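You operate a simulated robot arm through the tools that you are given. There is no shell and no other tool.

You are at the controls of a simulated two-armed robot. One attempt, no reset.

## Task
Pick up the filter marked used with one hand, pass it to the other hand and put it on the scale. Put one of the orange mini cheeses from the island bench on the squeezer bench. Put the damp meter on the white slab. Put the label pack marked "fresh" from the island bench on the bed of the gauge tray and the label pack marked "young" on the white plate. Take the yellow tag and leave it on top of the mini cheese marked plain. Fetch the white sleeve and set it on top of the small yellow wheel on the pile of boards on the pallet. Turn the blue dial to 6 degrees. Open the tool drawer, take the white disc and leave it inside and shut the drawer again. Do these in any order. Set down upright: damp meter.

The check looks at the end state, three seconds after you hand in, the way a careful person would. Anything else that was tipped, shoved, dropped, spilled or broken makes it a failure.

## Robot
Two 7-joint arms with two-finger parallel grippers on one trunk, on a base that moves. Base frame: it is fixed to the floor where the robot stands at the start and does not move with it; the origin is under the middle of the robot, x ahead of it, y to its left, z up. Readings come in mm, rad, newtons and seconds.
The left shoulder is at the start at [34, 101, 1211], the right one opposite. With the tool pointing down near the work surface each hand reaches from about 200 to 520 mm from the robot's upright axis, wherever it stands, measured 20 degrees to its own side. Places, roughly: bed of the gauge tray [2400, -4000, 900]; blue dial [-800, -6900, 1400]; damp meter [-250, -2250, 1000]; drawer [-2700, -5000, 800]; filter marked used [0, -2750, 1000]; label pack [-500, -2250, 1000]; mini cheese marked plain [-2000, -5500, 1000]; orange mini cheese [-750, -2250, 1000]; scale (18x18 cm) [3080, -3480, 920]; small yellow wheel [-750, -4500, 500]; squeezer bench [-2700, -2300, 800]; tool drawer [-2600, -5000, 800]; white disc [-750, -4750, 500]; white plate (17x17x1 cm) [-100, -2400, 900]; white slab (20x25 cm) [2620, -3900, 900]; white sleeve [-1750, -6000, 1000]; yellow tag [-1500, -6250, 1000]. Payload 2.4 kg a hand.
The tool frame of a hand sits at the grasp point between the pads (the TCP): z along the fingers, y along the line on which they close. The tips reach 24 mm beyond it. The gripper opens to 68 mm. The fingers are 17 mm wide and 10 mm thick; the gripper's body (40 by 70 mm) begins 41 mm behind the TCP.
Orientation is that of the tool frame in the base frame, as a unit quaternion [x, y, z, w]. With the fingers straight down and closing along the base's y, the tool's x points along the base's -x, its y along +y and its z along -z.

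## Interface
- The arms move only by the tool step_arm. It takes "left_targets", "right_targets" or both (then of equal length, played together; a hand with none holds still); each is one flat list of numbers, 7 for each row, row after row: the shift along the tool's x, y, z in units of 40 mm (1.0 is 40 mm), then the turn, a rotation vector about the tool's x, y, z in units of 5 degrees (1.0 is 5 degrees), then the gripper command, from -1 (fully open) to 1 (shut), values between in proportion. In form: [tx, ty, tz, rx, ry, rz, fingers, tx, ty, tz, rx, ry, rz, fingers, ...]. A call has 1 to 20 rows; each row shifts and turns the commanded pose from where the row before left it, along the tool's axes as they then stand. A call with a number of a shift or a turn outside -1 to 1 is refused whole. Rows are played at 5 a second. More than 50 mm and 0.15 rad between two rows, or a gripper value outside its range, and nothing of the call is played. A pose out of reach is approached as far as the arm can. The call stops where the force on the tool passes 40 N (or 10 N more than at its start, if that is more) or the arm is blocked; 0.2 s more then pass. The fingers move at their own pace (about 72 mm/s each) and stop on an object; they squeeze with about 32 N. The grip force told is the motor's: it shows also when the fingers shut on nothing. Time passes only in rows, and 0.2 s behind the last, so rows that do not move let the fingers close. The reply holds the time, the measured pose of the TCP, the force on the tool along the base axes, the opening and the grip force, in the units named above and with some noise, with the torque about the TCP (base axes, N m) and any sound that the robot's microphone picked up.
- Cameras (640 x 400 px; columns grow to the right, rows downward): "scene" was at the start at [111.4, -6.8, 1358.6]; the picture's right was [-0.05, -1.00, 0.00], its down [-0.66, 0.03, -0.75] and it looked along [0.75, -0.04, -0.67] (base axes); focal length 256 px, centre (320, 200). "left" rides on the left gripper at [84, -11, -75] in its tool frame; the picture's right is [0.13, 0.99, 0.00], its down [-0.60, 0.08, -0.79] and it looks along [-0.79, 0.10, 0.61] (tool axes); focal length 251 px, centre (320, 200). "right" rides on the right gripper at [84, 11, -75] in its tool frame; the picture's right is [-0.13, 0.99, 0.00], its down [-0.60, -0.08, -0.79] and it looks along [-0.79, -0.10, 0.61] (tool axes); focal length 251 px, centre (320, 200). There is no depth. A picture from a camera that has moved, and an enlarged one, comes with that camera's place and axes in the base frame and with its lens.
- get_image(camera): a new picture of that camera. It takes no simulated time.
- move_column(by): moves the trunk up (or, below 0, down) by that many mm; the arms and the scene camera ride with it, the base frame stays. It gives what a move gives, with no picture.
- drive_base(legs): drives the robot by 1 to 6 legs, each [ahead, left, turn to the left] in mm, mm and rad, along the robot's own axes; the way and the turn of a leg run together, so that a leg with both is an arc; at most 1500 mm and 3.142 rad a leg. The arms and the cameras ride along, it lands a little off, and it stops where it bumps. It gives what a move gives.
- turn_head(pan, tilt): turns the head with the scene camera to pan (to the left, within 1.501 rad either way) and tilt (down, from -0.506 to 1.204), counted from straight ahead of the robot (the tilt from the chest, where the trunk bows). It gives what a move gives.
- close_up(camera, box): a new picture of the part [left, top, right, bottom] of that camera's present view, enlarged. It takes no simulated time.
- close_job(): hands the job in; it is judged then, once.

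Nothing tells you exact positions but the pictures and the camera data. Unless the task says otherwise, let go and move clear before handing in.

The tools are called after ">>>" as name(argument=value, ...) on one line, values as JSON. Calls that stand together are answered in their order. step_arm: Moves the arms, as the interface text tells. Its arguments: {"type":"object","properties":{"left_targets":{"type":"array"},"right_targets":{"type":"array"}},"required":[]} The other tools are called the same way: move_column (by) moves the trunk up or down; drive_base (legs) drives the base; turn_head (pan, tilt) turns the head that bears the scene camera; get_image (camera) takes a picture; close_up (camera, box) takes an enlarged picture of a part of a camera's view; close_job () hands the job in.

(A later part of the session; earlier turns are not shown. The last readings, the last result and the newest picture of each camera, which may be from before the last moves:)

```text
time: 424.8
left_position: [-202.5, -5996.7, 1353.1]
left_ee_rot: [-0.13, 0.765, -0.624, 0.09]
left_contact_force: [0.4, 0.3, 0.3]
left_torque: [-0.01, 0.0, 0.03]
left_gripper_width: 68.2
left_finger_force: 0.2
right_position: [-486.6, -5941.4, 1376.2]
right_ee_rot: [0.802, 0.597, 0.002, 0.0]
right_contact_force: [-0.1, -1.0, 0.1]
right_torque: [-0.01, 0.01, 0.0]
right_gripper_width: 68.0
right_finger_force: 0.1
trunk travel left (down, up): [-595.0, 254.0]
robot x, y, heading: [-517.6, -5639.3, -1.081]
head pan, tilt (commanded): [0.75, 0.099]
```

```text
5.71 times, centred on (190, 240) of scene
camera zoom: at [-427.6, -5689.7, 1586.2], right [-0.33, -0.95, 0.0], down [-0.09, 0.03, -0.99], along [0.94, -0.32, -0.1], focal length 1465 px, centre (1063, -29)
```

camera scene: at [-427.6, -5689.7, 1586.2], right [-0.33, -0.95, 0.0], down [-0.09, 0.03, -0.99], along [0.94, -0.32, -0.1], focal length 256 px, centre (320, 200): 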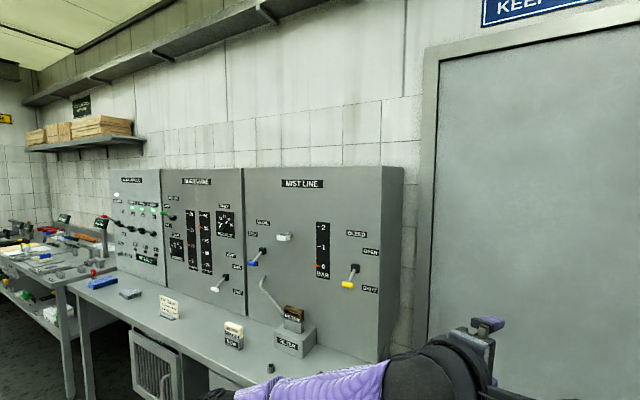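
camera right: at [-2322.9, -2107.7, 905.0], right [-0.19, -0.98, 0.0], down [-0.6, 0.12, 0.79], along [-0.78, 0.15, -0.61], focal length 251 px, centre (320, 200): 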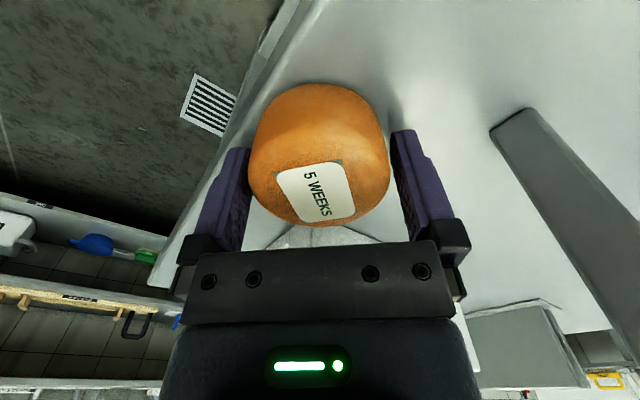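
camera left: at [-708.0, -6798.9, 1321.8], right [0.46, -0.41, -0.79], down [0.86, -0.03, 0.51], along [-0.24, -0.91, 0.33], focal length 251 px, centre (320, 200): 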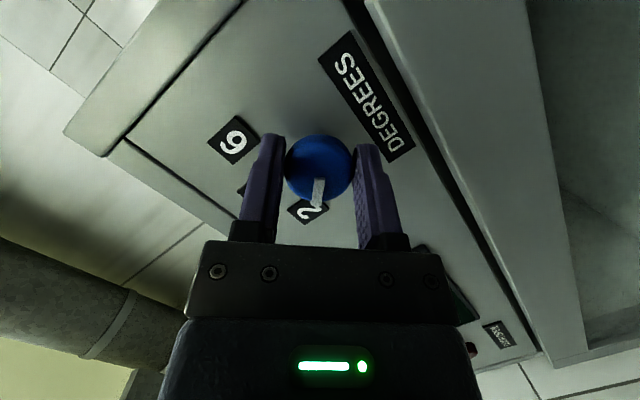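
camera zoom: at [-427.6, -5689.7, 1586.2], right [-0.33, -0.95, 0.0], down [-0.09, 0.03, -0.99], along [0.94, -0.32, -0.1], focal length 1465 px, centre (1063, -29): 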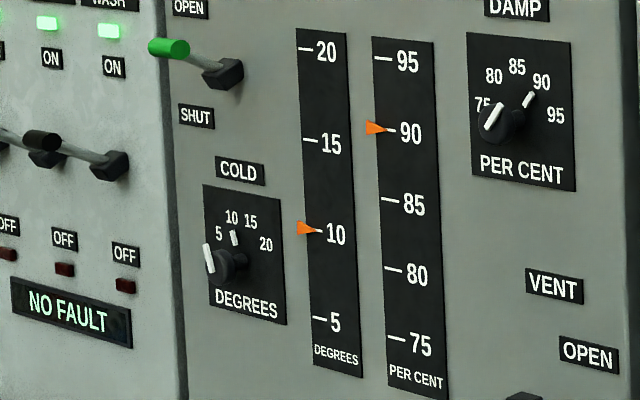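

On the DURRAVANE panel the gauges agree with their dials, so the readings on displays are what counts; the cabinet's reading goes to 6 only with the dial where I left it. I'll keep that, and restore the left arm to its vertical pose.

>>> step_arm(left_targets=[0, 0.15, 0, -0.973, -0.099, -0.092, -1, 0, 0.15, 0, -0.973, -0.099, -0.092, -1, 0, 0.15, 0, -0.973, -0.099, -0.092, -1, 0, 0.15, 0, -0.973, -0.099, -0.092, -1, 0, 0.15, 0, -0.973, -0.099, -0.092, -1, 0, 0.15, 0, -0.973, -0.099, -0.092, -1, 0, 0.15, 0, -0.973, -0.099, -0.092, -1, 0, 0.15, 0, -0.973, -0.099, -0.092, -1, 0, 0.15, 0, -0.973, -0.099, -0.092, -1, 0, 0.15, 0, -0.973, -0.099, -0.092, -1, 0, 0.15, 0, -0.973, -0.099, -0.092, -1, 0, 0.15, 0, -0.973, -0.099, -0.092, -1, 0, 0.15, 0, -0.973, -0.099, -0.092, -1, 0, 0.15, 0, -0.973, -0.099, -0.092, -1, 0, 0.15, 0, -0.973, -0.099, -0.092, -1, 0, 0.15, 0, -0.973, -0.099, -0.092, -1])

>>> turn_head(pan=-0.9, tilt=0.25)

>>> get_image(camera="scene")

```text
time: 428.2
left_position: [-231.2, -5937.0, 1295.5]
left_ee_rot: [-0.242, 0.97, 0.001, -0.001]
left_contact_force: [-0.9, 0.5, 0.6]
left_torque: [0.02, 0.03, -0.02]
left_gripper_width: 68.1
left_finger_force: 0.0
right_position: [-486.8, -5940.9, 1376.5]
right_ee_rot: [0.802, 0.597, 0.001, 0.0]
right_contact_force: [-0.7, 0.5, -0.3]
right_torque: [0.01, 0.01, -0.01]
right_gripper_width: 68.1
right_finger_force: 0.1
trunk travel left (down, up): [-595.0, 254.0]
robot x, y, heading: [-519.0, -5647.8, -1.075]
head pan, tilt (commanded): [0.75, 0.099]
```

```text
time: 429.9
left_position: [-231.3, -5936.9, 1296.7]
left_ee_rot: [-0.242, 0.97, 0.001, -0.001]
left_contact_force: [0.4, 1.1, -0.6]
left_torque: [0.03, -0.03, 0.0]
left_gripper_width: 68.0
left_finger_force: 0.1
right_position: [-485.9, -5940.8, 1376.2]
right_ee_rot: [0.802, 0.597, 0.002, 0.0]
right_contact_force: [-0.2, -0.2, 0.8]
right_torque: [0.0, 0.02, -0.03]
right_gripper_width: 68.0
right_finger_force: 0.1
trunk travel left (down, up): [-595.0, 254.0]
robot x, y, heading: [-517.8, -5642.6, -1.082]
head pan, tilt (commanded): [-0.901, 0.25]
```

```text
taken
camera scene: at [-551.9, -5745.4, 1572.3], right [-0.92, 0.4, 0.0], down [0.1, 0.23, -0.97], along [-0.39, -0.89, -0.25], focal length 256 px, centre (320, 200)
```

scene: 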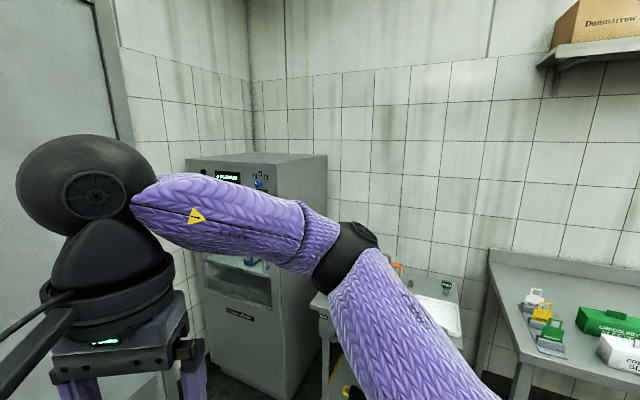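

>>> close_up(camera="scene", box=[180, 150, 320, 220])

>>> close_up(camera="scene", box=[480, 250, 640, 400])

```text
4.57 times, centred on (250, 185) of scene
camera zoom: at [-551.9, -5745.4, 1572.3], right [-0.92, 0.4, 0.0], down [0.1, 0.23, -0.97], along [-0.39, -0.89, -0.25], focal length 1172 px, centre (640, 269)
```

zoom: 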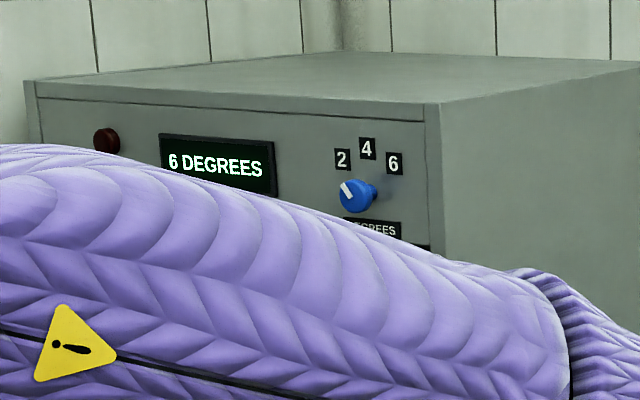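

```text
2.67 times, centred on (560, 325) of scene
camera zoom: at [-551.9, -5745.4, 1572.3], right [-0.92, 0.4, 0.0], down [0.1, 0.23, -0.97], along [-0.39, -0.89, -0.25], focal length 684 px, centre (-320, -133)
```

zoom: 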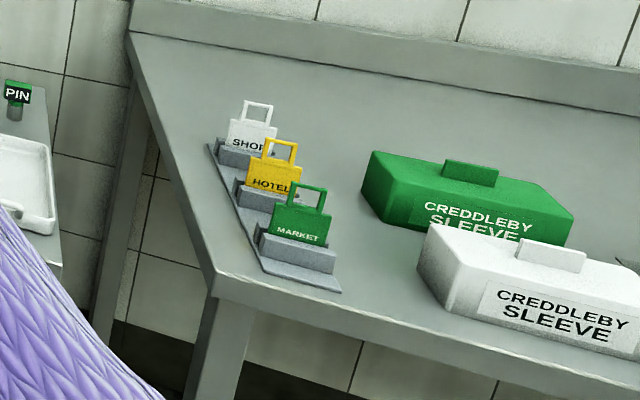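

The display now reads 6 DEGREES. Next: the yellow tag (HOTEL, in a small holder) and the white sleeve on the bench to the right. Lowering the trunk, turning and moving in front of that bench.

>>> move_column(by=-170)

>>> drive_base(legs=[[0, 0, -1.32], [250, -330, 0]])

>>> turn_head(pan=0, tilt=0.5)

>>> get_image(camera="scene")

```text
time: 431.8
left_position: [-232.0, -5936.6, 1125.5]
left_ee_rot: [-0.242, 0.97, 0.0, -0.001]
left_contact_force: [-0.6, -0.4, -0.6]
left_torque: [0.0, 0.03, -0.01]
left_gripper_width: 68.0
left_finger_force: 0.0
right_position: [-485.9, -5939.8, 1206.7]
right_ee_rot: [0.802, 0.597, 0.001, 0.001]
right_contact_force: [-0.2, -0.1, 0.0]
right_torque: [0.02, -0.01, -0.04]
right_gripper_width: 68.0
right_finger_force: 0.0
trunk travel left (down, up): [-425.0, 424.0]
robot x, y, heading: [-523.1, -5647.0, -1.084]
head pan, tilt (commanded): [-0.901, 0.25]
```

```text
time: 437.6
left_position: [-1131.7, -5936.4, 1126.0]
left_ee_rot: [0.396, 0.918, 0.001, -0.001]
left_contact_force: [-0.2, 0.7, 0.1]
left_torque: [0.0, 0.02, 0.0]
left_gripper_width: 68.1
left_finger_force: 0.1
right_position: [-1202.1, -5692.1, 1206.3]
right_ee_rot: [1.0, -0.013, 0.002, 0.002]
right_contact_force: [-0.9, 0.3, 0.2]
right_torque: [0.0, 0.01, 0.01]
right_gripper_width: 68.0
right_finger_force: 0.1
trunk travel left (down, up): [-425.0, 424.0]
robot x, y, heading: [-925.8, -5579.6, -2.385]
head pan, tilt (commanded): [-0.901, 0.25]
```

```text
time: 438.8
left_position: [-1132.5, -5937.5, 1124.4]
left_ee_rot: [0.396, 0.918, 0.0, -0.001]
left_contact_force: [-0.5, -0.6, -0.5]
left_torque: [-0.03, -0.01, -0.01]
left_gripper_width: 68.2
left_finger_force: 0.1
right_position: [-1202.3, -5692.8, 1207.5]
right_ee_rot: [1.0, -0.012, 0.001, 0.001]
right_contact_force: [0.7, 0.4, -0.7]
right_torque: [0.0, 0.0, -0.02]
right_gripper_width: 67.9
right_finger_force: 0.0
trunk travel left (down, up): [-425.0, 424.0]
robot x, y, heading: [-926.8, -5580.5, -2.39]
head pan, tilt (commanded): [0.0, 0.499]
```

```text
taken
camera scene: at [-1013.3, -5666.0, 1378.6], right [-0.69, 0.73, 0.0], down [0.35, 0.33, -0.88], along [-0.64, -0.6, -0.48], focal length 256 px, centre (320, 200)
```

scene: 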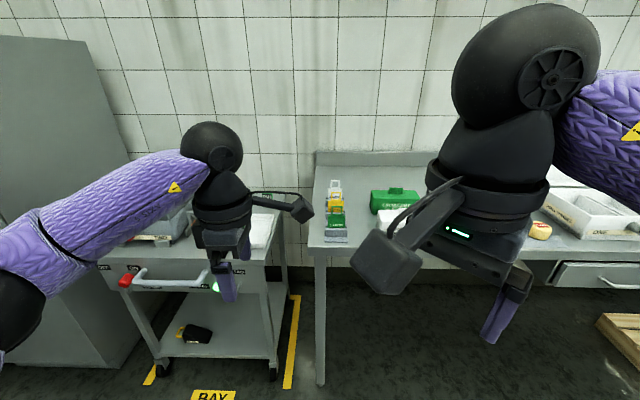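

>>> close_up(camera="scene", box=[300, 160, 440, 260])

```text
4.00 times, centred on (370, 210) of scene
camera zoom: at [-1013.3, -5666.0, 1378.6], right [-0.69, 0.73, 0.0], down [0.35, 0.33, -0.88], along [-0.64, -0.6, -0.48], focal length 1026 px, centre (120, 160)
```

zoom: 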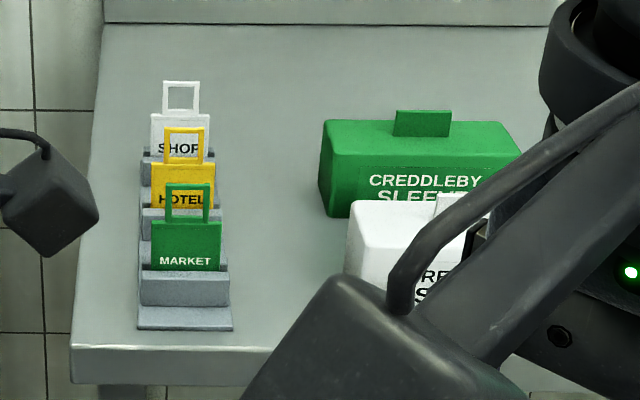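

The tags stand one behind another, yellow HOTEL in the middle, ring handles up; spacing is about 90 mm. I'll drive in with the left hand lined up for the yellow tag.

>>> drive_base(legs=[[0, -160, -0.01], [430, 0, 0]])

>>> turn_head(pan=0.15, tilt=0.9)

>>> get_image(camera="scene")

>>> get_image(camera="left")

```text
time: 442.4
left_position: [-1553.7, -6108.1, 1125.2]
left_ee_rot: [0.4, 0.916, 0.0, -0.001]
left_contact_force: [0.0, 0.6, 0.1]
left_torque: [0.01, 0.01, -0.01]
left_gripper_width: 67.9
left_finger_force: 0.0
right_position: [-1622.9, -5863.6, 1206.5]
right_ee_rot: [1.0, -0.015, 0.002, 0.001]
right_contact_force: [0.1, -0.7, -0.7]
right_torque: [0.02, -0.01, -0.01]
right_gripper_width: 68.0
right_finger_force: 0.0
trunk travel left (down, up): [-425.0, 424.0]
robot x, y, heading: [-1340.4, -5751.3, -2.394]
head pan, tilt (commanded): [0.0, 0.499]
```

```text
time: 443.2
left_position: [-1553.5, -6108.5, 1125.9]
left_ee_rot: [0.4, 0.916, 0.001, -0.001]
left_contact_force: [-0.4, -0.8, -0.1]
left_torque: [-0.01, -0.04, -0.04]
left_gripper_width: 67.8
left_finger_force: 0.1
right_position: [-1623.2, -5863.3, 1207.2]
right_ee_rot: [1.0, -0.015, 0.001, 0.0]
right_contact_force: [0.0, 0.0, 1.1]
right_torque: [0.01, 0.0, 0.0]
right_gripper_width: 68.1
right_finger_force: 0.2
trunk travel left (down, up): [-425.0, 424.0]
robot x, y, heading: [-1343.8, -5755.7, -2.392]
head pan, tilt (commanded): [0.15, 0.901]
```

```text
taken
camera scene: at [-1413.8, -5834.3, 1344.8], right [-0.78, 0.62, 0.0], down [0.49, 0.61, -0.62], along [-0.39, -0.49, -0.78], focal length 256 px, centre (320, 200)
```

scene: 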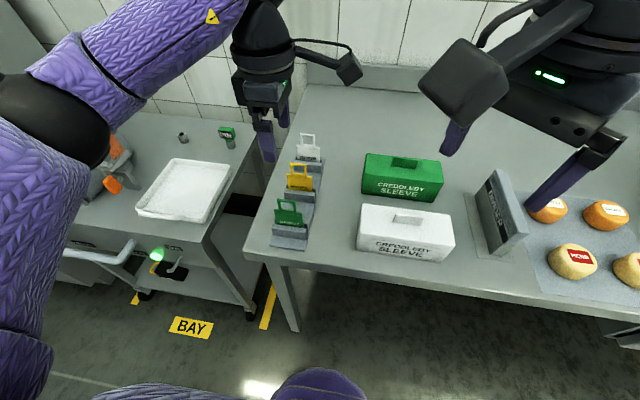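

```text
taken
camera left: at [-1619.2, -6053.9, 1201.9], right [0.64, 0.77, 0.0], down [0.47, -0.39, 0.79], along [0.61, -0.51, -0.61], focal length 251 px, centre (320, 200)
```

left: 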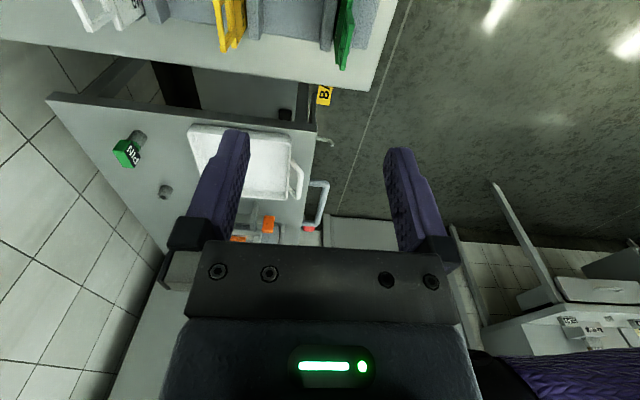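

>>> close_up(camera="scene", box=[250, 120, 350, 260])

>>> close_up(camera="scene", box=[340, 180, 480, 280])

>>> close_up(camera="scene", box=[460, 150, 640, 310])

```text
2.86 times, centred on (300, 190) of scene
camera zoom: at [-1413.8, -5834.3, 1344.8], right [-0.78, 0.62, 0.0], down [0.49, 0.61, -0.62], along [-0.39, -0.49, -0.78], focal length 733 px, centre (377, 229)
```

zoom: 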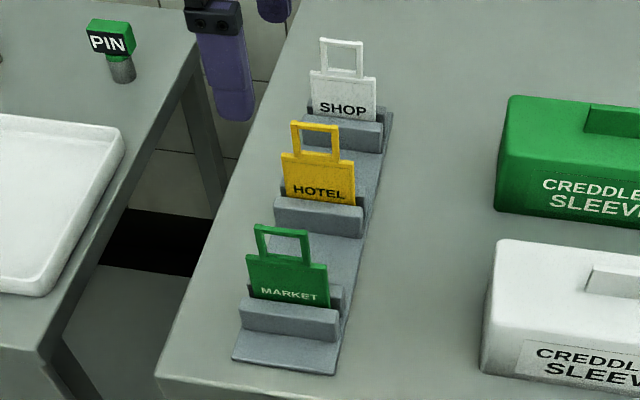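

```text
4.00 times, centred on (410, 230) of scene
camera zoom: at [-1413.8, -5834.3, 1344.8], right [-0.78, 0.62, 0.0], down [0.49, 0.61, -0.62], along [-0.39, -0.49, -0.78], focal length 1026 px, centre (-40, 80)
```

zoom: 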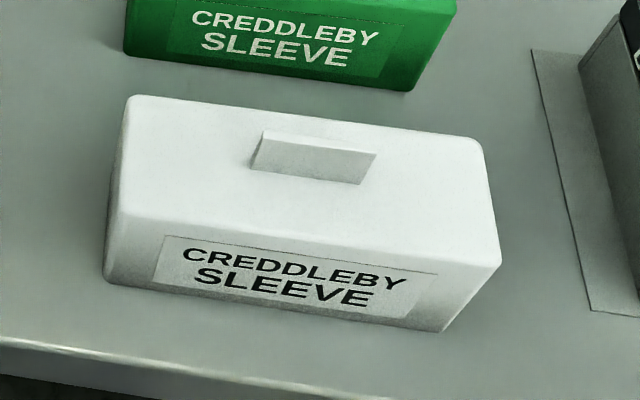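

```text
2.50 times, centred on (550, 230) of scene
camera zoom: at [-1413.8, -5834.3, 1344.8], right [-0.78, 0.62, 0.0], down [0.49, 0.61, -0.62], along [-0.39, -0.49, -0.78], focal length 641 px, centre (-255, 125)
```

zoom: 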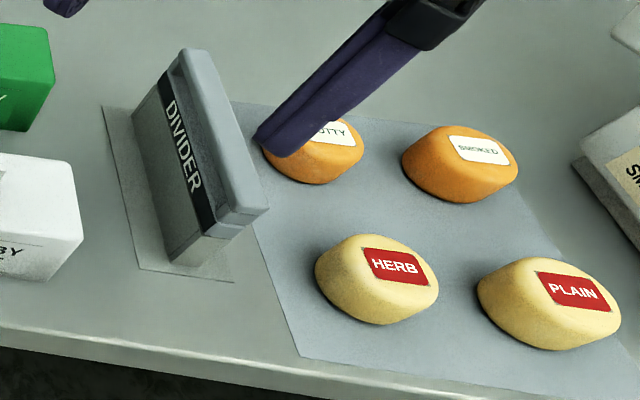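

The yellow ring's top is at about (-1610,-6149), z≈992. Moving the left hand above it.

>>> step_arm(left_targets=[0.1, -0.86, 0, 0, 0, 0, -1, 0.1, -0.86, 0, 0, 0, 0, -1, 0, 0, 0.9, 0, 0, 0, -1, 0, 0, 0.9, 0, 0, 0, -1])

>>> get_image(camera="left")

>>> close_up(camera="scene", box=[220, 60, 380, 240])

```text
time: 444.2
left_position: [-1611.9, -6146.7, 1054.1]
left_ee_rot: [0.4, 0.916, 0.001, -0.001]
left_contact_force: [-0.4, -0.2, 0.6]
left_torque: [0.0, -0.01, -0.04]
left_gripper_width: 68.4
left_finger_force: 0.1
right_position: [-1623.3, -5863.9, 1206.9]
right_ee_rot: [1.0, -0.016, 0.001, 0.001]
right_contact_force: [0.0, -0.5, 0.7]
right_torque: [-0.01, -0.02, -0.01]
right_gripper_width: 67.9
right_finger_force: 0.1
trunk travel left (down, up): [-425.0, 424.0]
robot x, y, heading: [-1348.0, -5753.7, -2.393]
head pan, tilt (commanded): [0.15, 0.901]
```

```text
taken
camera left: at [-1676.1, -6094.6, 1130.5], right [0.64, 0.77, 0.0], down [0.47, -0.39, 0.79], along [0.61, -0.51, -0.61], focal length 251 px, centre (320, 200)
```

left: 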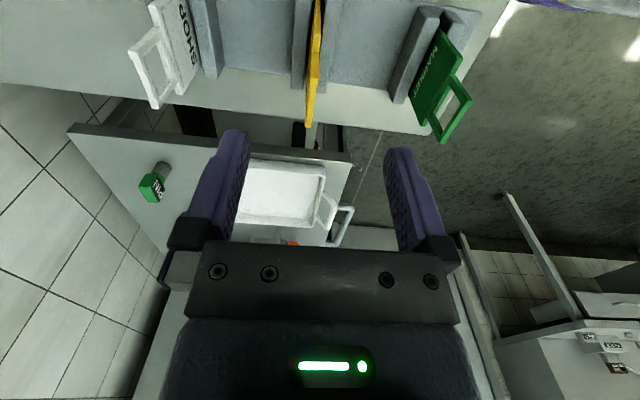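

```text
2.22 times, centred on (300, 150) of scene
camera zoom: at [-1413.9, -5834.4, 1344.7], right [-0.78, 0.62, 0.0], down [0.49, 0.61, -0.62], along [-0.39, -0.49, -0.78], focal length 570 px, centre (364, 311)
```

zoom: 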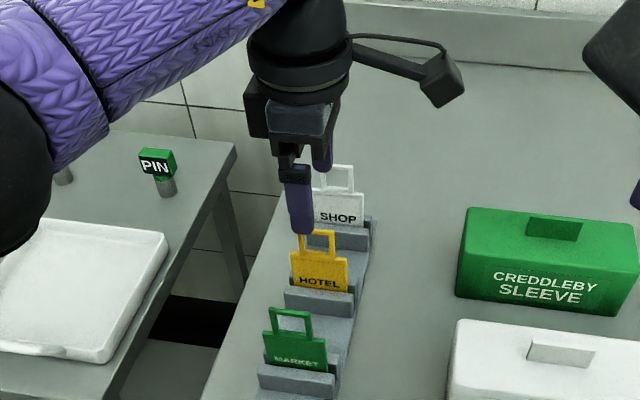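

The tag is edge-on and centred within 6 mm. Correcting and descending around its ring.

>>> step_arm(left_targets=[0, -0.14, 0.9, 0, 0, 0, -1, 0, 0, 0.6, 0, 0, 0, -1, 0, 0, 0.4, 0, 0, 0, -1])

>>> get_image(camera="left")

>>> close_up(camera="scene", box=[220, 60, 380, 240])

```text
time: 445.0
left_position: [-1613.8, -6152.7, 977.8]
left_ee_rot: [0.4, 0.916, 0.001, -0.001]
left_contact_force: [-0.2, 0.1, 0.3]
left_torque: [0.0, -0.01, -0.01]
left_gripper_width: 68.1
left_finger_force: 0.0
right_position: [-1622.9, -5862.1, 1206.5]
right_ee_rot: [1.0, -0.016, 0.001, 0.001]
right_contact_force: [-0.7, -0.4, 0.5]
right_torque: [-0.01, -0.01, 0.02]
right_gripper_width: 68.2
right_finger_force: 0.0
trunk travel left (down, up): [-425.0, 424.0]
robot x, y, heading: [-1345.2, -5756.6, -2.396]
head pan, tilt (commanded): [0.15, 0.901]
```

```text
taken
camera left: at [-1679.3, -6099.2, 1054.5], right [0.64, 0.77, 0.0], down [0.47, -0.39, 0.79], along [0.61, -0.51, -0.61], focal length 251 px, centre (320, 200)
```

left: 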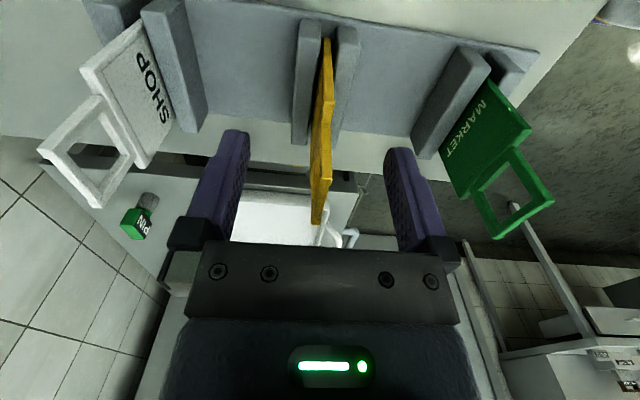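

```text
2.22 times, centred on (300, 150) of scene
camera zoom: at [-1413.8, -5834.3, 1344.7], right [-0.78, 0.62, 0.0], down [0.49, 0.61, -0.62], along [-0.39, -0.49, -0.78], focal length 570 px, centre (364, 311)
```

zoom: 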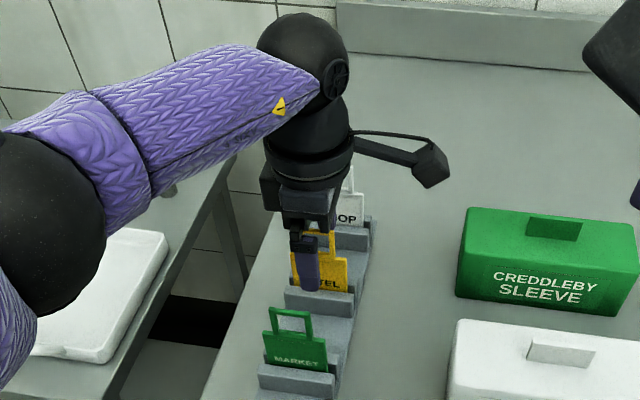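

The ring lies between the fingers. Closing and pulling the tag straight up out of its slot.

>>> step_arm(left_targets=[0, 0, 0, 0, 0, 0, 1, 0, 0, 0, 0, 0, 0, 1, 0, 0, 0, 0, 0, 0, 1, 0, 0, 0, 0, 0, 0, 1, 0, 0, 0, 0, 0, 0, 1, 0, 0, -0.3, 0, 0, 0, 1, 0, 0, -0.4, 0, 0, 0, 1])

>>> get_image(camera="left")

```text
time: 446.6
left_position: [-1613.7, -6153.1, 1006.5]
left_ee_rot: [0.4, 0.916, 0.001, -0.001]
left_contact_force: [0.0, 0.3, 0.4]
left_torque: [-0.01, -0.02, 0.0]
left_gripper_width: 4.0
left_finger_force: 27.8
right_position: [-1623.1, -5862.2, 1207.0]
right_ee_rot: [1.0, -0.017, 0.001, 0.001]
right_contact_force: [0.4, -0.5, 0.0]
right_torque: [0.01, 0.0, 0.0]
right_gripper_width: 68.4
right_finger_force: 0.0
trunk travel left (down, up): [-425.0, 424.0]
robot x, y, heading: [-1345.5, -5754.0, -2.391]
head pan, tilt (commanded): [0.15, 0.901]
```

```text
taken
camera left: at [-1678.6, -6099.8, 1082.4], right [0.64, 0.77, 0.0], down [0.47, -0.39, 0.79], along [0.61, -0.51, -0.61], focal length 251 px, centre (320, 200)
```

left: 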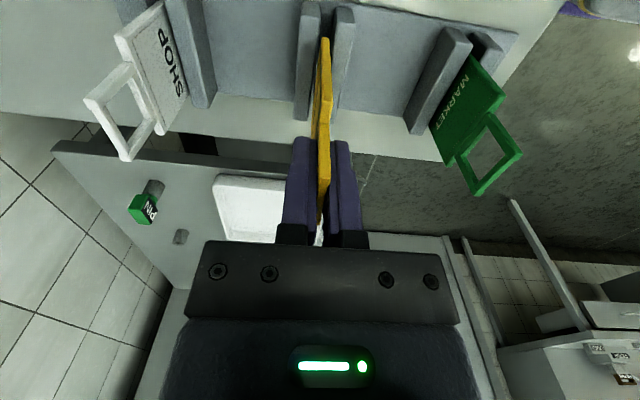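

The tag is out. Lifting it clear, and preparing the right hand over the white sleeve's grip ridge.

>>> step_arm(left_targets=[0, 0, -0.9, 0, 0, 0, 1, 0, 0, -0.9, 0, 0, 0, 1, 0, 0, -0.9, 0, 0, 0, 1, 0, 0, -0.5, 0, 0, 0, 1, 0, 0, 0, 0, 0, 0, 1, 0, 0, 0, 0, 0, 0, 1, 0, 0, 0, 0, 0, 0, 1, 0, 0, 0, 0, 0, 0, 1, 0, 0, 0, 0, 0, 0, 1, 0, 0, 0, 0, 0, 0, 1, 0, 0, 0, 0, 0, 0, 1, 0, 0, 0, 0, 0, 0, 1, 0, 0, 0, 0, 0, 0, 1, 0, 0, 0, 0, 0, 0, 1, 0, 0, 0, 0, 0, 0, 1], right_targets=[0, 0, 0, 0, 0, 1, -1, 0, 0, 0, 0, 0, 1, -1, 0, 0, 0, 0, 0, 1, -1, 0, 0, 0, 0, 0, 1, -1, 0, 0, 0, 0, 0, 1, -1, 0, 0, 0, 0, 0, 1, -1, 0, 0, 0, 0, 0, 1, -1, 0, 0, 0, 0, 0, 1, -1, 0, 0, 0, 0, 0, 1, -1, 0, 0.95, 0, 0, 0, 0, -1, 0, 0.95, 0, 0, 0, 0, -1, 0, 0.95, 0, 0, 0, 0, -1, 0, 0, 0.9, 0, 0, 0, -1, 0, 0, 0.9, 0, 0, 0, -1, 0, 0, 0.9, 0, 0, 0, -1])

>>> get_image(camera="right")

>>> get_image(camera="scene")

```text
time: 449.8
left_position: [-1614.3, -6152.0, 1133.5]
left_ee_rot: [0.4, 0.916, 0.0, 0.0]
left_contact_force: [0.4, 0.1, -0.8]
left_torque: [0.0, -0.01, 0.0]
left_gripper_width: 3.6
left_finger_force: 26.7
right_position: [-1708.2, -5939.8, 1098.1]
right_ee_rot: [0.917, -0.398, 0.001, 0.001]
right_contact_force: [-0.9, 1.0, 0.4]
right_torque: [0.01, -0.01, 0.0]
right_gripper_width: 68.1
right_finger_force: 0.1
trunk travel left (down, up): [-425.0, 424.0]
robot x, y, heading: [-1345.3, -5751.5, -2.398]
head pan, tilt (commanded): [0.15, 0.901]
```

```text
taken
camera right: at [-1657.4, -6009.0, 1173.1], right [-0.81, -0.58, 0.0], down [-0.36, 0.5, 0.79], along [-0.46, 0.64, -0.61], focal length 251 px, centre (320, 200)
```

right: 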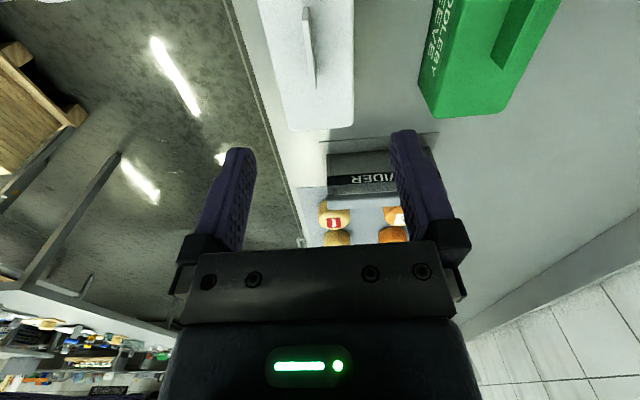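

```text
taken
camera scene: at [-1414.0, -5834.4, 1344.7], right [-0.78, 0.62, 0.0], down [0.49, 0.61, -0.62], along [-0.39, -0.49, -0.78], focal length 256 px, centre (320, 200)
```

scene: 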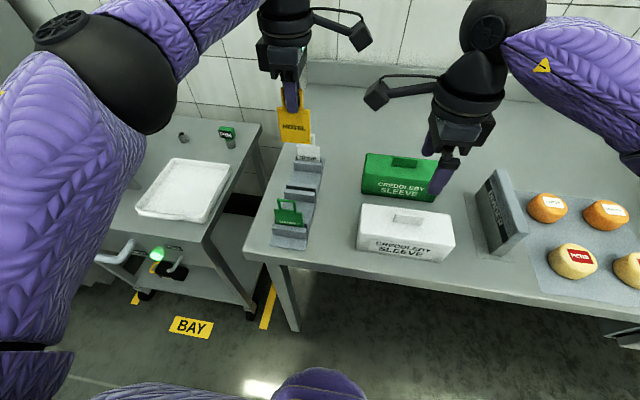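

The ridge is ~9 mm nearer to me than the fingers' centre. Correcting and descending part way.

>>> step_arm(right_targets=[0.1, -0.22, 0.8, 0, 0, 0.8, -1, 0, 0, 0.9, 0, 0, 0, -1, 0, 0, 0.9, 0, 0, 0, -1])

>>> get_image(camera="right")

>>> close_up(camera="scene", box=[340, 120, 500, 280])

```text
time: 450.6
left_position: [-1614.8, -6151.8, 1133.4]
left_ee_rot: [0.4, 0.916, 0.001, -0.001]
left_contact_force: [-0.6, -0.3, 0.3]
left_torque: [-0.02, 0.0, 0.0]
left_gripper_width: 3.6
left_finger_force: 26.9
right_position: [-1695.9, -5937.0, 993.2]
right_ee_rot: [0.903, -0.429, 0.002, 0.001]
right_contact_force: [0.6, 0.1, -0.7]
right_torque: [0.01, 0.04, 0.02]
right_gripper_width: 68.0
right_finger_force: 0.1
trunk travel left (down, up): [-425.0, 424.0]
robot x, y, heading: [-1347.7, -5750.7, -2.392]
head pan, tilt (commanded): [0.15, 0.901]
```

```text
taken
camera right: at [-1651.3, -6008.2, 1069.1], right [-0.85, -0.53, 0.0], down [-0.32, 0.52, 0.79], along [-0.42, 0.67, -0.61], focal length 251 px, centre (320, 200)
```

right: 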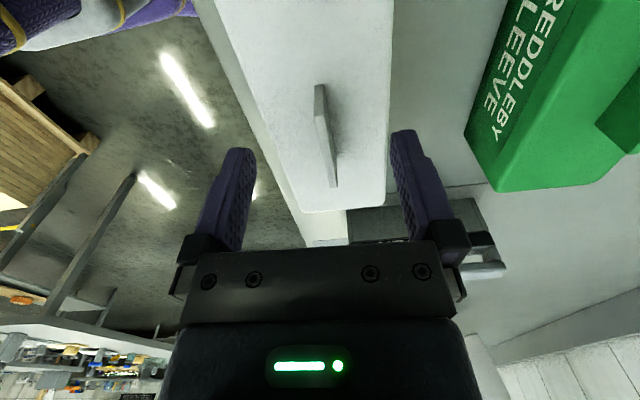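

```text
2.50 times, centred on (420, 200) of scene
camera zoom: at [-1413.9, -5834.4, 1344.7], right [-0.78, 0.62, 0.0], down [0.49, 0.61, -0.62], along [-0.39, -0.49, -0.78], focal length 641 px, centre (70, 200)
```

zoom: 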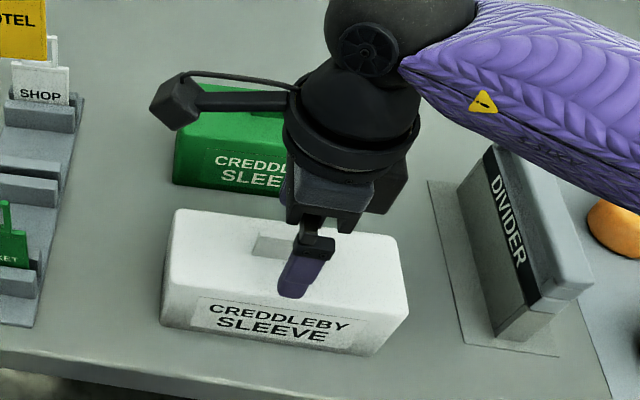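

>>> step_arm(right_targets=[0.15, 0.08, 0.1, 0, 0, 0, -1, 0, 0, 0.1, 0, 0, 0, -1])

>>> get_image(camera="right")

>>> close_up(camera="scene", box=[360, 170, 460, 270])

```text
time: 451.2
left_position: [-1613.8, -6152.9, 1134.0]
left_ee_rot: [0.4, 0.916, 0.0, -0.001]
left_contact_force: [0.0, 0.0, -0.1]
left_torque: [-0.04, 0.02, 0.02]
left_gripper_width: 3.8
left_finger_force: 27.2
right_position: [-1693.5, -5944.6, 985.2]
right_ee_rot: [0.903, -0.43, 0.001, 0.0]
right_contact_force: [0.5, -0.3, 0.5]
right_torque: [0.02, 0.0, 0.03]
right_gripper_width: 68.1
right_finger_force: 0.0
trunk travel left (down, up): [-425.0, 424.0]
robot x, y, heading: [-1344.8, -5752.9, -2.388]
head pan, tilt (commanded): [0.15, 0.901]
```

```text
taken
camera right: at [-1649.6, -6015.5, 1061.4], right [-0.85, -0.53, 0.0], down [-0.32, 0.52, 0.79], along [-0.42, 0.67, -0.61], focal length 251 px, centre (320, 200)
```

right: 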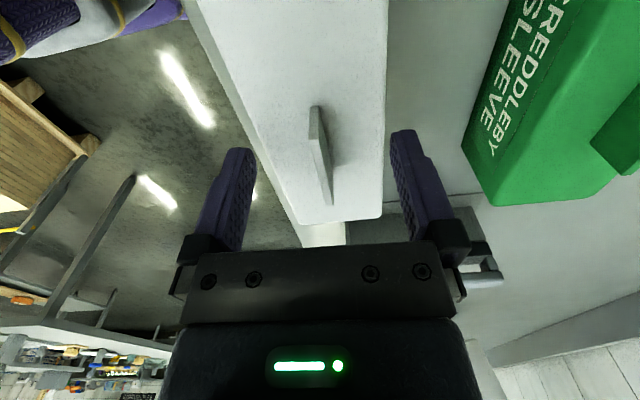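

```text
4.00 times, centred on (410, 220) of scene
camera zoom: at [-1413.9, -5834.3, 1344.7], right [-0.78, 0.62, 0.0], down [0.49, 0.61, -0.62], along [-0.39, -0.49, -0.78], focal length 1026 px, centre (-40, 120)
```

zoom: 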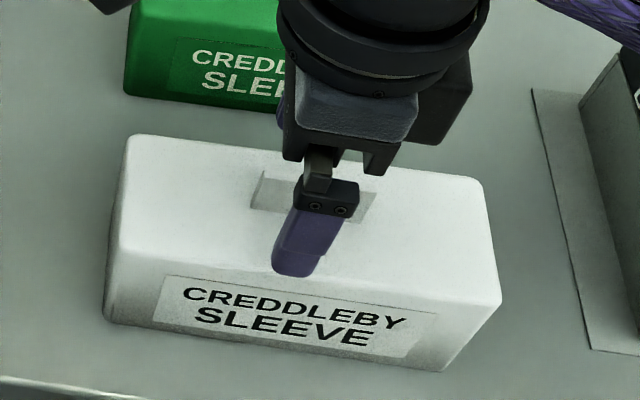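

The ridge is between the fingers with good overlap. Closing and lifting a little.

>>> step_arm(right_targets=[0.1, 0.06, 0.05, 0, 0, 0, -1, 0, 0, 0, 0, 0, 0, 1, 0, 0, 0, 0, 0, 0, 1, 0, 0, 0, 0, 0, 0, 1, 0, 0, 0, 0, 0, 0, 1, 0, 0, 0, 0, 0, 0, 1])

>>> step_arm(right_targets=[0, 0, -0.3, 0, 0, 0, 1, 0, 0, -0.3, 0, 0, 0, 1])

>>> get_image(camera="right")

>>> close_up(camera="scene", box=[340, 140, 480, 280])

```text
time: 452.6
left_position: [-1614.2, -6151.6, 1134.5]
left_ee_rot: [0.4, 0.916, 0.0, -0.001]
left_contact_force: [1.1, -0.3, -0.8]
left_torque: [0.0, 0.0, 0.01]
left_gripper_width: 3.6
left_finger_force: 27.4
right_position: [-1693.0, -5948.9, 984.8]
right_ee_rot: [0.903, -0.43, 0.001, -0.001]
right_contact_force: [-0.3, -0.2, 0.2]
right_torque: [0.02, 0.0, 0.0]
right_gripper_width: 4.2
right_finger_force: 27.7
trunk travel left (down, up): [-425.0, 424.0]
robot x, y, heading: [-1344.6, -5752.2, -2.394]
head pan, tilt (commanded): [0.15, 0.901]
```

```text
time: 453.2
left_position: [-1614.3, -6152.8, 1133.9]
left_ee_rot: [0.401, 0.916, 0.001, -0.001]
left_contact_force: [0.7, -0.5, -0.5]
left_torque: [0.0, 0.01, 0.02]
left_gripper_width: 3.9
left_finger_force: 27.3
right_position: [-1693.6, -5947.9, 1008.8]
right_ee_rot: [0.903, -0.429, 0.001, 0.0]
right_contact_force: [0.2, -0.3, 0.2]
right_torque: [-0.01, 0.01, -0.02]
right_gripper_width: 4.2
right_finger_force: 28.0
trunk travel left (down, up): [-425.0, 424.0]
robot x, y, heading: [-1345.6, -5753.6, -2.394]
head pan, tilt (commanded): [0.15, 0.901]
```

```text
taken
camera right: at [-1649.0, -6020.4, 1084.6], right [-0.85, -0.53, 0.0], down [-0.32, 0.52, 0.79], along [-0.42, 0.67, -0.61], focal length 251 px, centre (320, 200)
```

right: 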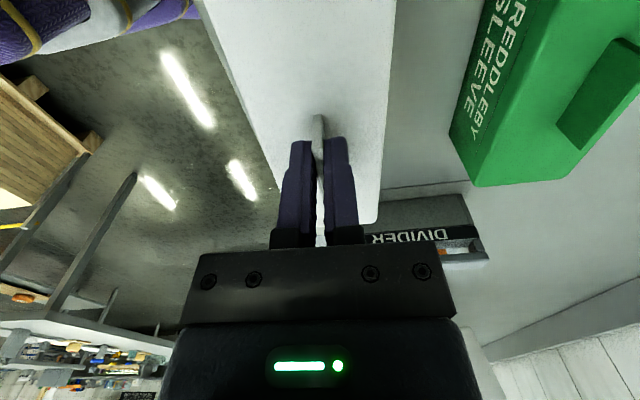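

```text
2.86 times, centred on (410, 210) of scene
camera zoom: at [-1413.9, -5834.3, 1344.7], right [-0.78, 0.62, 0.0], down [0.49, 0.61, -0.62], along [-0.39, -0.49, -0.78], focal length 733 px, centre (63, 171)
```

zoom: 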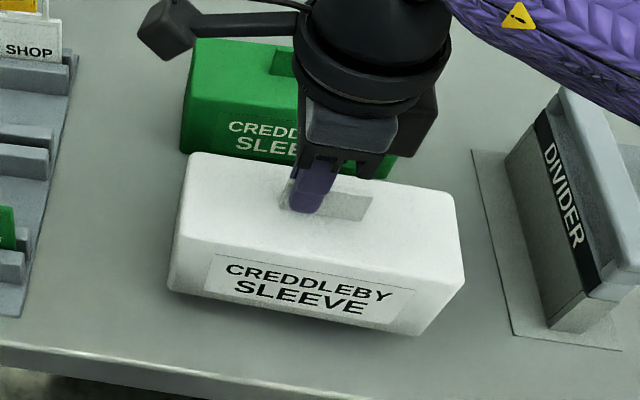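

The sleeve is held by its ridge. Lifting it, then backing off and moving right toward the PLAIN cheese.

>>> step_arm(right_targets=[0, 0, -0.6, 0, 0, 0, 1, 0, 0, -0.9, 0, 0, 0, 1, 0, 0, -0.9, 0, 0, 0, 1, 0, -0.7, 0, 0, 0, 0, 1, 0, -0.7, 0, 0, 0, 0, 1, 0, -0.7, 0, 0, 0, 0, 1])

>>> drive_base(legs=[[-280, 0, 0], [0, -600, 0]])

>>> turn_head(pan=0.1, tilt=0.7)

>>> get_image(camera="scene")

```text
time: 454.6
left_position: [-1614.2, -6151.8, 1133.9]
left_ee_rot: [0.401, 0.916, 0.0, -0.001]
left_contact_force: [0.7, -0.5, -0.7]
left_torque: [-0.05, 0.01, -0.02]
left_gripper_width: 3.7
left_finger_force: 27.1
right_position: [-1629.0, -5893.3, 1105.7]
right_ee_rot: [0.902, -0.431, 0.001, 0.0]
right_contact_force: [0.5, 0.3, -0.6]
right_torque: [-0.02, 0.0, -0.01]
right_gripper_width: 4.1
right_finger_force: 27.4
trunk travel left (down, up): [-425.0, 424.0]
robot x, y, heading: [-1345.3, -5755.0, -2.391]
head pan, tilt (commanded): [0.15, 0.901]
```

```text
time: 459.6
left_position: [-1819.2, -5527.6, 1133.5]
left_ee_rot: [0.4, 0.916, 0.0, -0.001]
left_contact_force: [0.3, 0.0, -0.1]
left_torque: [-0.01, 0.0, 0.0]
left_gripper_width: 4.0
left_finger_force: 27.1
right_position: [-1834.5, -5268.0, 1106.1]
right_ee_rot: [0.903, -0.429, 0.003, 0.0]
right_contact_force: [0.2, 0.0, -0.1]
right_torque: [-0.02, 0.01, -0.01]
right_gripper_width: 4.3
right_finger_force: 27.4
trunk travel left (down, up): [-425.0, 424.0]
robot x, y, heading: [-1546.7, -5128.8, -2.393]
head pan, tilt (commanded): [0.15, 0.901]
```

```text
time: 460.3
left_position: [-1820.2, -5527.6, 1134.4]
left_ee_rot: [0.399, 0.917, 0.0, -0.001]
left_contact_force: [-0.4, 0.3, 0.0]
left_torque: [0.01, -0.01, 0.01]
left_gripper_width: 3.8
left_finger_force: 27.1
right_position: [-1834.7, -5269.0, 1105.4]
right_ee_rot: [0.903, -0.429, 0.001, -0.001]
right_contact_force: [-0.4, 0.1, 0.0]
right_torque: [-0.02, 0.04, 0.01]
right_gripper_width: 4.0
right_finger_force: 28.0
trunk travel left (down, up): [-425.0, 424.0]
robot x, y, heading: [-1553.0, -5126.7, -2.393]
head pan, tilt (commanded): [0.099, 0.7]
```

```text
taken
camera scene: at [-1628.7, -5213.5, 1360.8], right [-0.75, 0.66, 0.0], down [0.43, 0.48, -0.76], along [-0.51, -0.57, -0.64], focal length 256 px, centre (320, 200)
```

scene: 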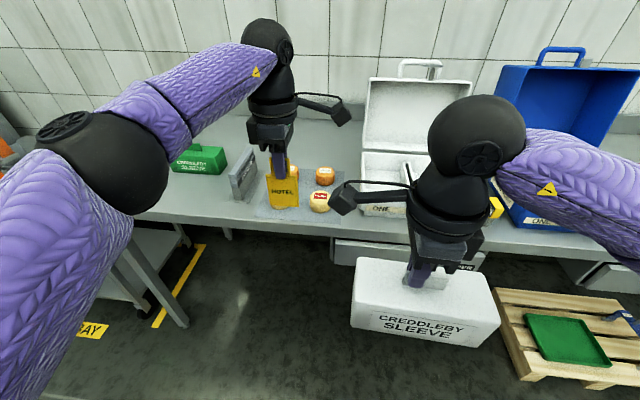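

>>> close_up(camera="scene", box=[220, 130, 380, 230])

```text
4.00 times, centred on (300, 180) of scene
camera zoom: at [-1628.7, -5213.5, 1360.8], right [-0.75, 0.66, 0.0], down [0.43, 0.48, -0.76], along [-0.51, -0.57, -0.64], focal length 1026 px, centre (400, 280)
```

zoom: 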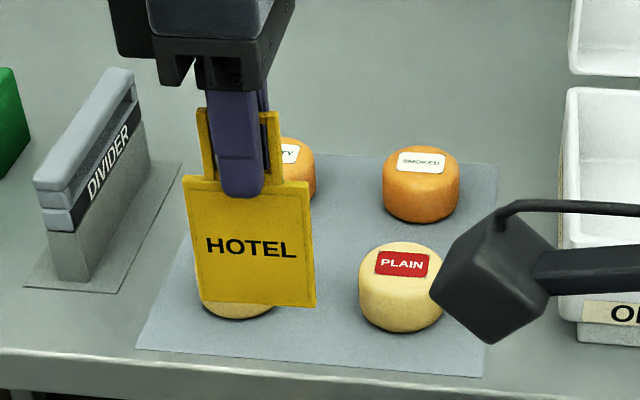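

PLAIN is at about (-1990,-5621), top z≈914. To lay the flat tag on it I must point the hand forward. I'll back off, lower the trunk so the hand sits above shoulder level, and pitch the left hand up in free space.

>>> drive_base(legs=[[-180, -40, 0]])

>>> move_column(by=-330)

>>> step_arm(left_targets=[0, 0, 0.9, 0, 0, 0, 1, 0, 0, 0.9, 0, 0, 0, 1, 0, -0.0975, -0.19, 1, 0, 0, 1, 0, -0.114, -0.181, 1, 0, 0, 1, 0, -0.129, -0.17, 1, 0, 0, 1, 0, -0.143, -0.158, 1, 0, 0, 1, 0, -0.157, -0.145, 1, 0, 0, 1, 0, -0.169, -0.131, 1, 0, 0, 1, 0, -0.179, -0.116, 1, 0, 0, 1, 0, -0.189, -0.1, 1, 0, 0, 1, 0, -0.197, -0.083, 1, 0, 0, 1, 0, -0.203, -0.065, 1, 0, 0, 1, 0, -0.208, -0.047, 1, 0, 0, 1, 0, -0.212, -0.029, 1, 0, 0, 1, 0, -0.213, -0.011, 1, 0, 0, 1, 0, -0.213, 0.008, 1, 0, 0, 1, 0, -0.212, 0.027, 1, 0, 0, 1])

```text
time: 461.8
left_position: [-1712.5, -5373.3, 1135.8]
left_ee_rot: [0.4, 0.917, 0.001, 0.0]
left_contact_force: [0.3, 0.5, 0.7]
left_torque: [0.01, -0.02, -0.01]
left_gripper_width: 3.5
left_finger_force: 27.5
right_position: [-1727.2, -5115.6, 1105.6]
right_ee_rot: [0.903, -0.429, 0.001, 0.001]
right_contact_force: [-0.5, -0.7, -0.7]
right_torque: [-0.01, -0.01, 0.02]
right_gripper_width: 4.0
right_finger_force: 27.3
trunk travel left (down, up): [-425.0, 424.0]
robot x, y, heading: [-1444.1, -4974.2, -2.401]
head pan, tilt (commanded): [0.099, 0.7]
```

```text
time: 465.1
left_position: [-1713.2, -5374.3, 804.6]
left_ee_rot: [0.399, 0.917, 0.0, -0.001]
left_contact_force: [0.4, -0.3, -1.1]
left_torque: [0.01, 0.02, -0.01]
left_gripper_width: 3.5
left_finger_force: 27.1
right_position: [-1728.4, -5116.8, 775.7]
right_ee_rot: [0.904, -0.429, 0.001, 0.0]
right_contact_force: [-0.4, 0.0, -0.5]
right_torque: [0.0, -0.01, -0.04]
right_gripper_width: 4.1
right_finger_force: 27.6
trunk travel left (down, up): [-95.0, 754.0]
robot x, y, heading: [-1442.7, -4976.2, -2.392]
head pan, tilt (commanded): [0.099, 0.7]
```

```text
time: 468.7
left_position: [-1756.8, -5414.0, 845.5]
left_ee_rot: [0.317, 0.727, -0.558, -0.245]
left_contact_force: [0.2, -0.2, -1.1]
left_torque: [0.01, 0.0, 0.01]
left_gripper_width: 3.7
left_finger_force: 27.8
right_position: [-1727.7, -5116.5, 775.1]
right_ee_rot: [0.903, -0.429, 0.002, 0.0]
right_contact_force: [0.1, -0.1, -0.2]
right_torque: [0.0, -0.02, -0.01]
right_gripper_width: 4.1
right_finger_force: 27.7
trunk travel left (down, up): [-95.0, 754.0]
robot x, y, heading: [-1441.9, -4973.0, -2.393]
head pan, tilt (commanded): [0.099, 0.7]
```

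>>> step_arm(left_targets=[0, -0.92, -0.25, 0, 0, 0, 1, 0, -0.92, -0.25, 0, 0, 0, 1, 0, -0.92, -0.25, 0, 0, 0, 1, 0, 0, 0, 1, 0, 0, 1, 0, 0, 0, 1, 0, 0, 1, 0, 0, 0, 1, 0, 0, 1])

>>> get_image(camera="left")

>>> get_image(camera="scene")

```text
time: 470.1
left_position: [-1754.5, -5413.6, 960.7]
left_ee_rot: [-0.282, -0.648, 0.648, 0.283]
left_contact_force: [0.6, -0.7, 0.0]
left_torque: [0.0, -0.01, 0.03]
left_gripper_width: 3.8
left_finger_force: 26.7
right_position: [-1728.8, -5116.1, 776.0]
right_ee_rot: [0.904, -0.429, 0.001, 0.0]
right_contact_force: [0.2, -0.7, -0.9]
right_torque: [0.01, -0.01, -0.01]
right_gripper_width: 3.6
right_finger_force: 27.4
trunk travel left (down, up): [-95.0, 754.0]
robot x, y, heading: [-1442.8, -4971.3, -2.396]
head pan, tilt (commanded): [0.099, 0.7]
```

```text
taken
camera left: at [-1757.4, -5301.6, 972.6], right [-0.09, 0.1, -0.99], down [0.99, 0.1, -0.08], along [0.09, -0.99, -0.1], focal length 251 px, centre (320, 200)
```

left: 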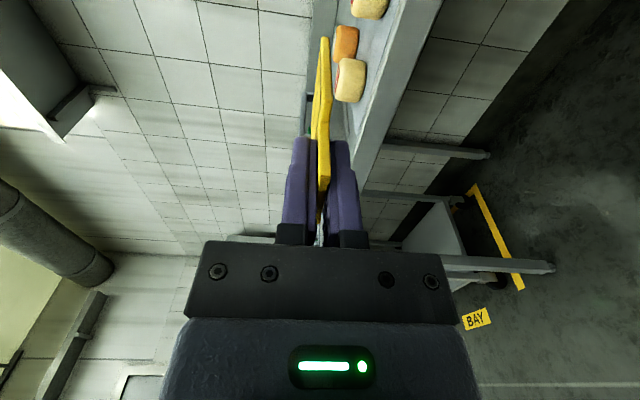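

```text
taken
camera scene: at [-1577.6, -5112.2, 1025.2], right [-0.75, 0.66, 0.0], down [0.43, 0.48, -0.76], along [-0.51, -0.57, -0.64], focal length 256 px, centre (320, 200)
```

scene: 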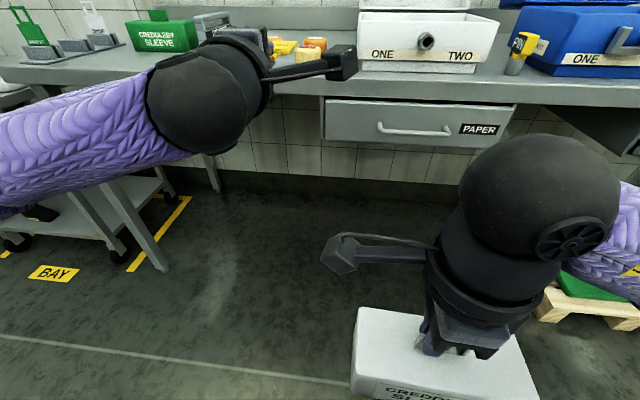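

The hand now points exactly horizontally with the tag lying flat. Driving forward 250 mm to bring it over the PLAIN cheese.

>>> drive_base(legs=[[250, -8, 0]])

>>> turn_head(pan=0.35, tilt=0.3)

>>> get_image(camera="scene")

>>> get_image(camera="left")

```text
time: 471.9
left_position: [-1945.0, -5580.3, 960.6]
left_ee_rot: [-0.282, -0.648, 0.648, 0.282]
left_contact_force: [-0.8, -0.2, 0.3]
left_torque: [0.01, -0.01, 0.0]
left_gripper_width: 4.0
left_finger_force: 27.0
right_position: [-1918.2, -5282.4, 775.6]
right_ee_rot: [0.904, -0.428, 0.001, 0.0]
right_contact_force: [-0.3, 0.9, -1.2]
right_torque: [-0.01, 0.01, 0.01]
right_gripper_width: 4.1
right_finger_force: 27.5
trunk travel left (down, up): [-95.0, 754.0]
robot x, y, heading: [-1634.3, -5141.4, -2.393]
head pan, tilt (commanded): [0.099, 0.7]
```

```text
time: 472.8
left_position: [-1945.3, -5580.6, 960.3]
left_ee_rot: [0.281, 0.649, -0.648, -0.283]
left_contact_force: [0.0, -0.4, 0.4]
left_torque: [0.03, -0.02, 0.04]
left_gripper_width: 3.7
left_finger_force: 26.8
right_position: [-1918.3, -5282.7, 774.9]
right_ee_rot: [0.904, -0.428, 0.001, 0.0]
right_contact_force: [-0.2, 0.0, -0.1]
right_torque: [-0.01, -0.01, -0.03]
right_gripper_width: 4.0
right_finger_force: 27.7
trunk travel left (down, up): [-95.0, 754.0]
robot x, y, heading: [-1631.6, -5140.7, -2.394]
head pan, tilt (commanded): [0.351, 0.3]
```

```text
taken
camera scene: at [-1753.8, -5298.0, 1061.2], right [-0.89, 0.45, 0.0], down [0.13, 0.26, -0.95], along [-0.43, -0.85, -0.3], focal length 256 px, centre (320, 200)
```

scene: 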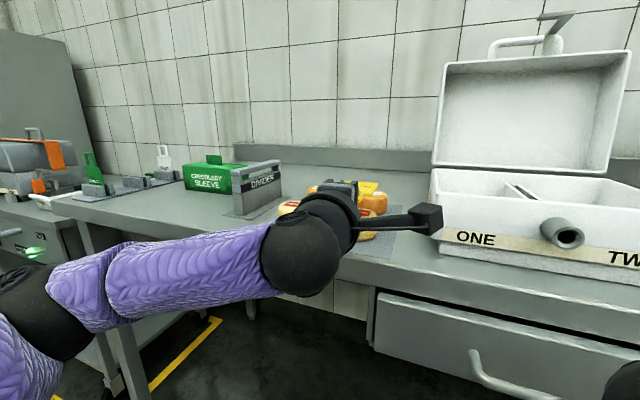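

```text
taken
camera left: at [-1947.1, -5468.2, 972.5], right [-0.09, 0.1, -0.99], down [0.99, 0.1, -0.08], along [0.09, -0.99, -0.1], focal length 251 px, centre (320, 200)
```

left: 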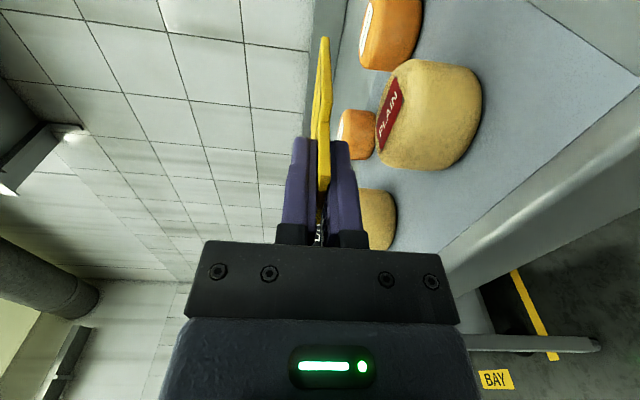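

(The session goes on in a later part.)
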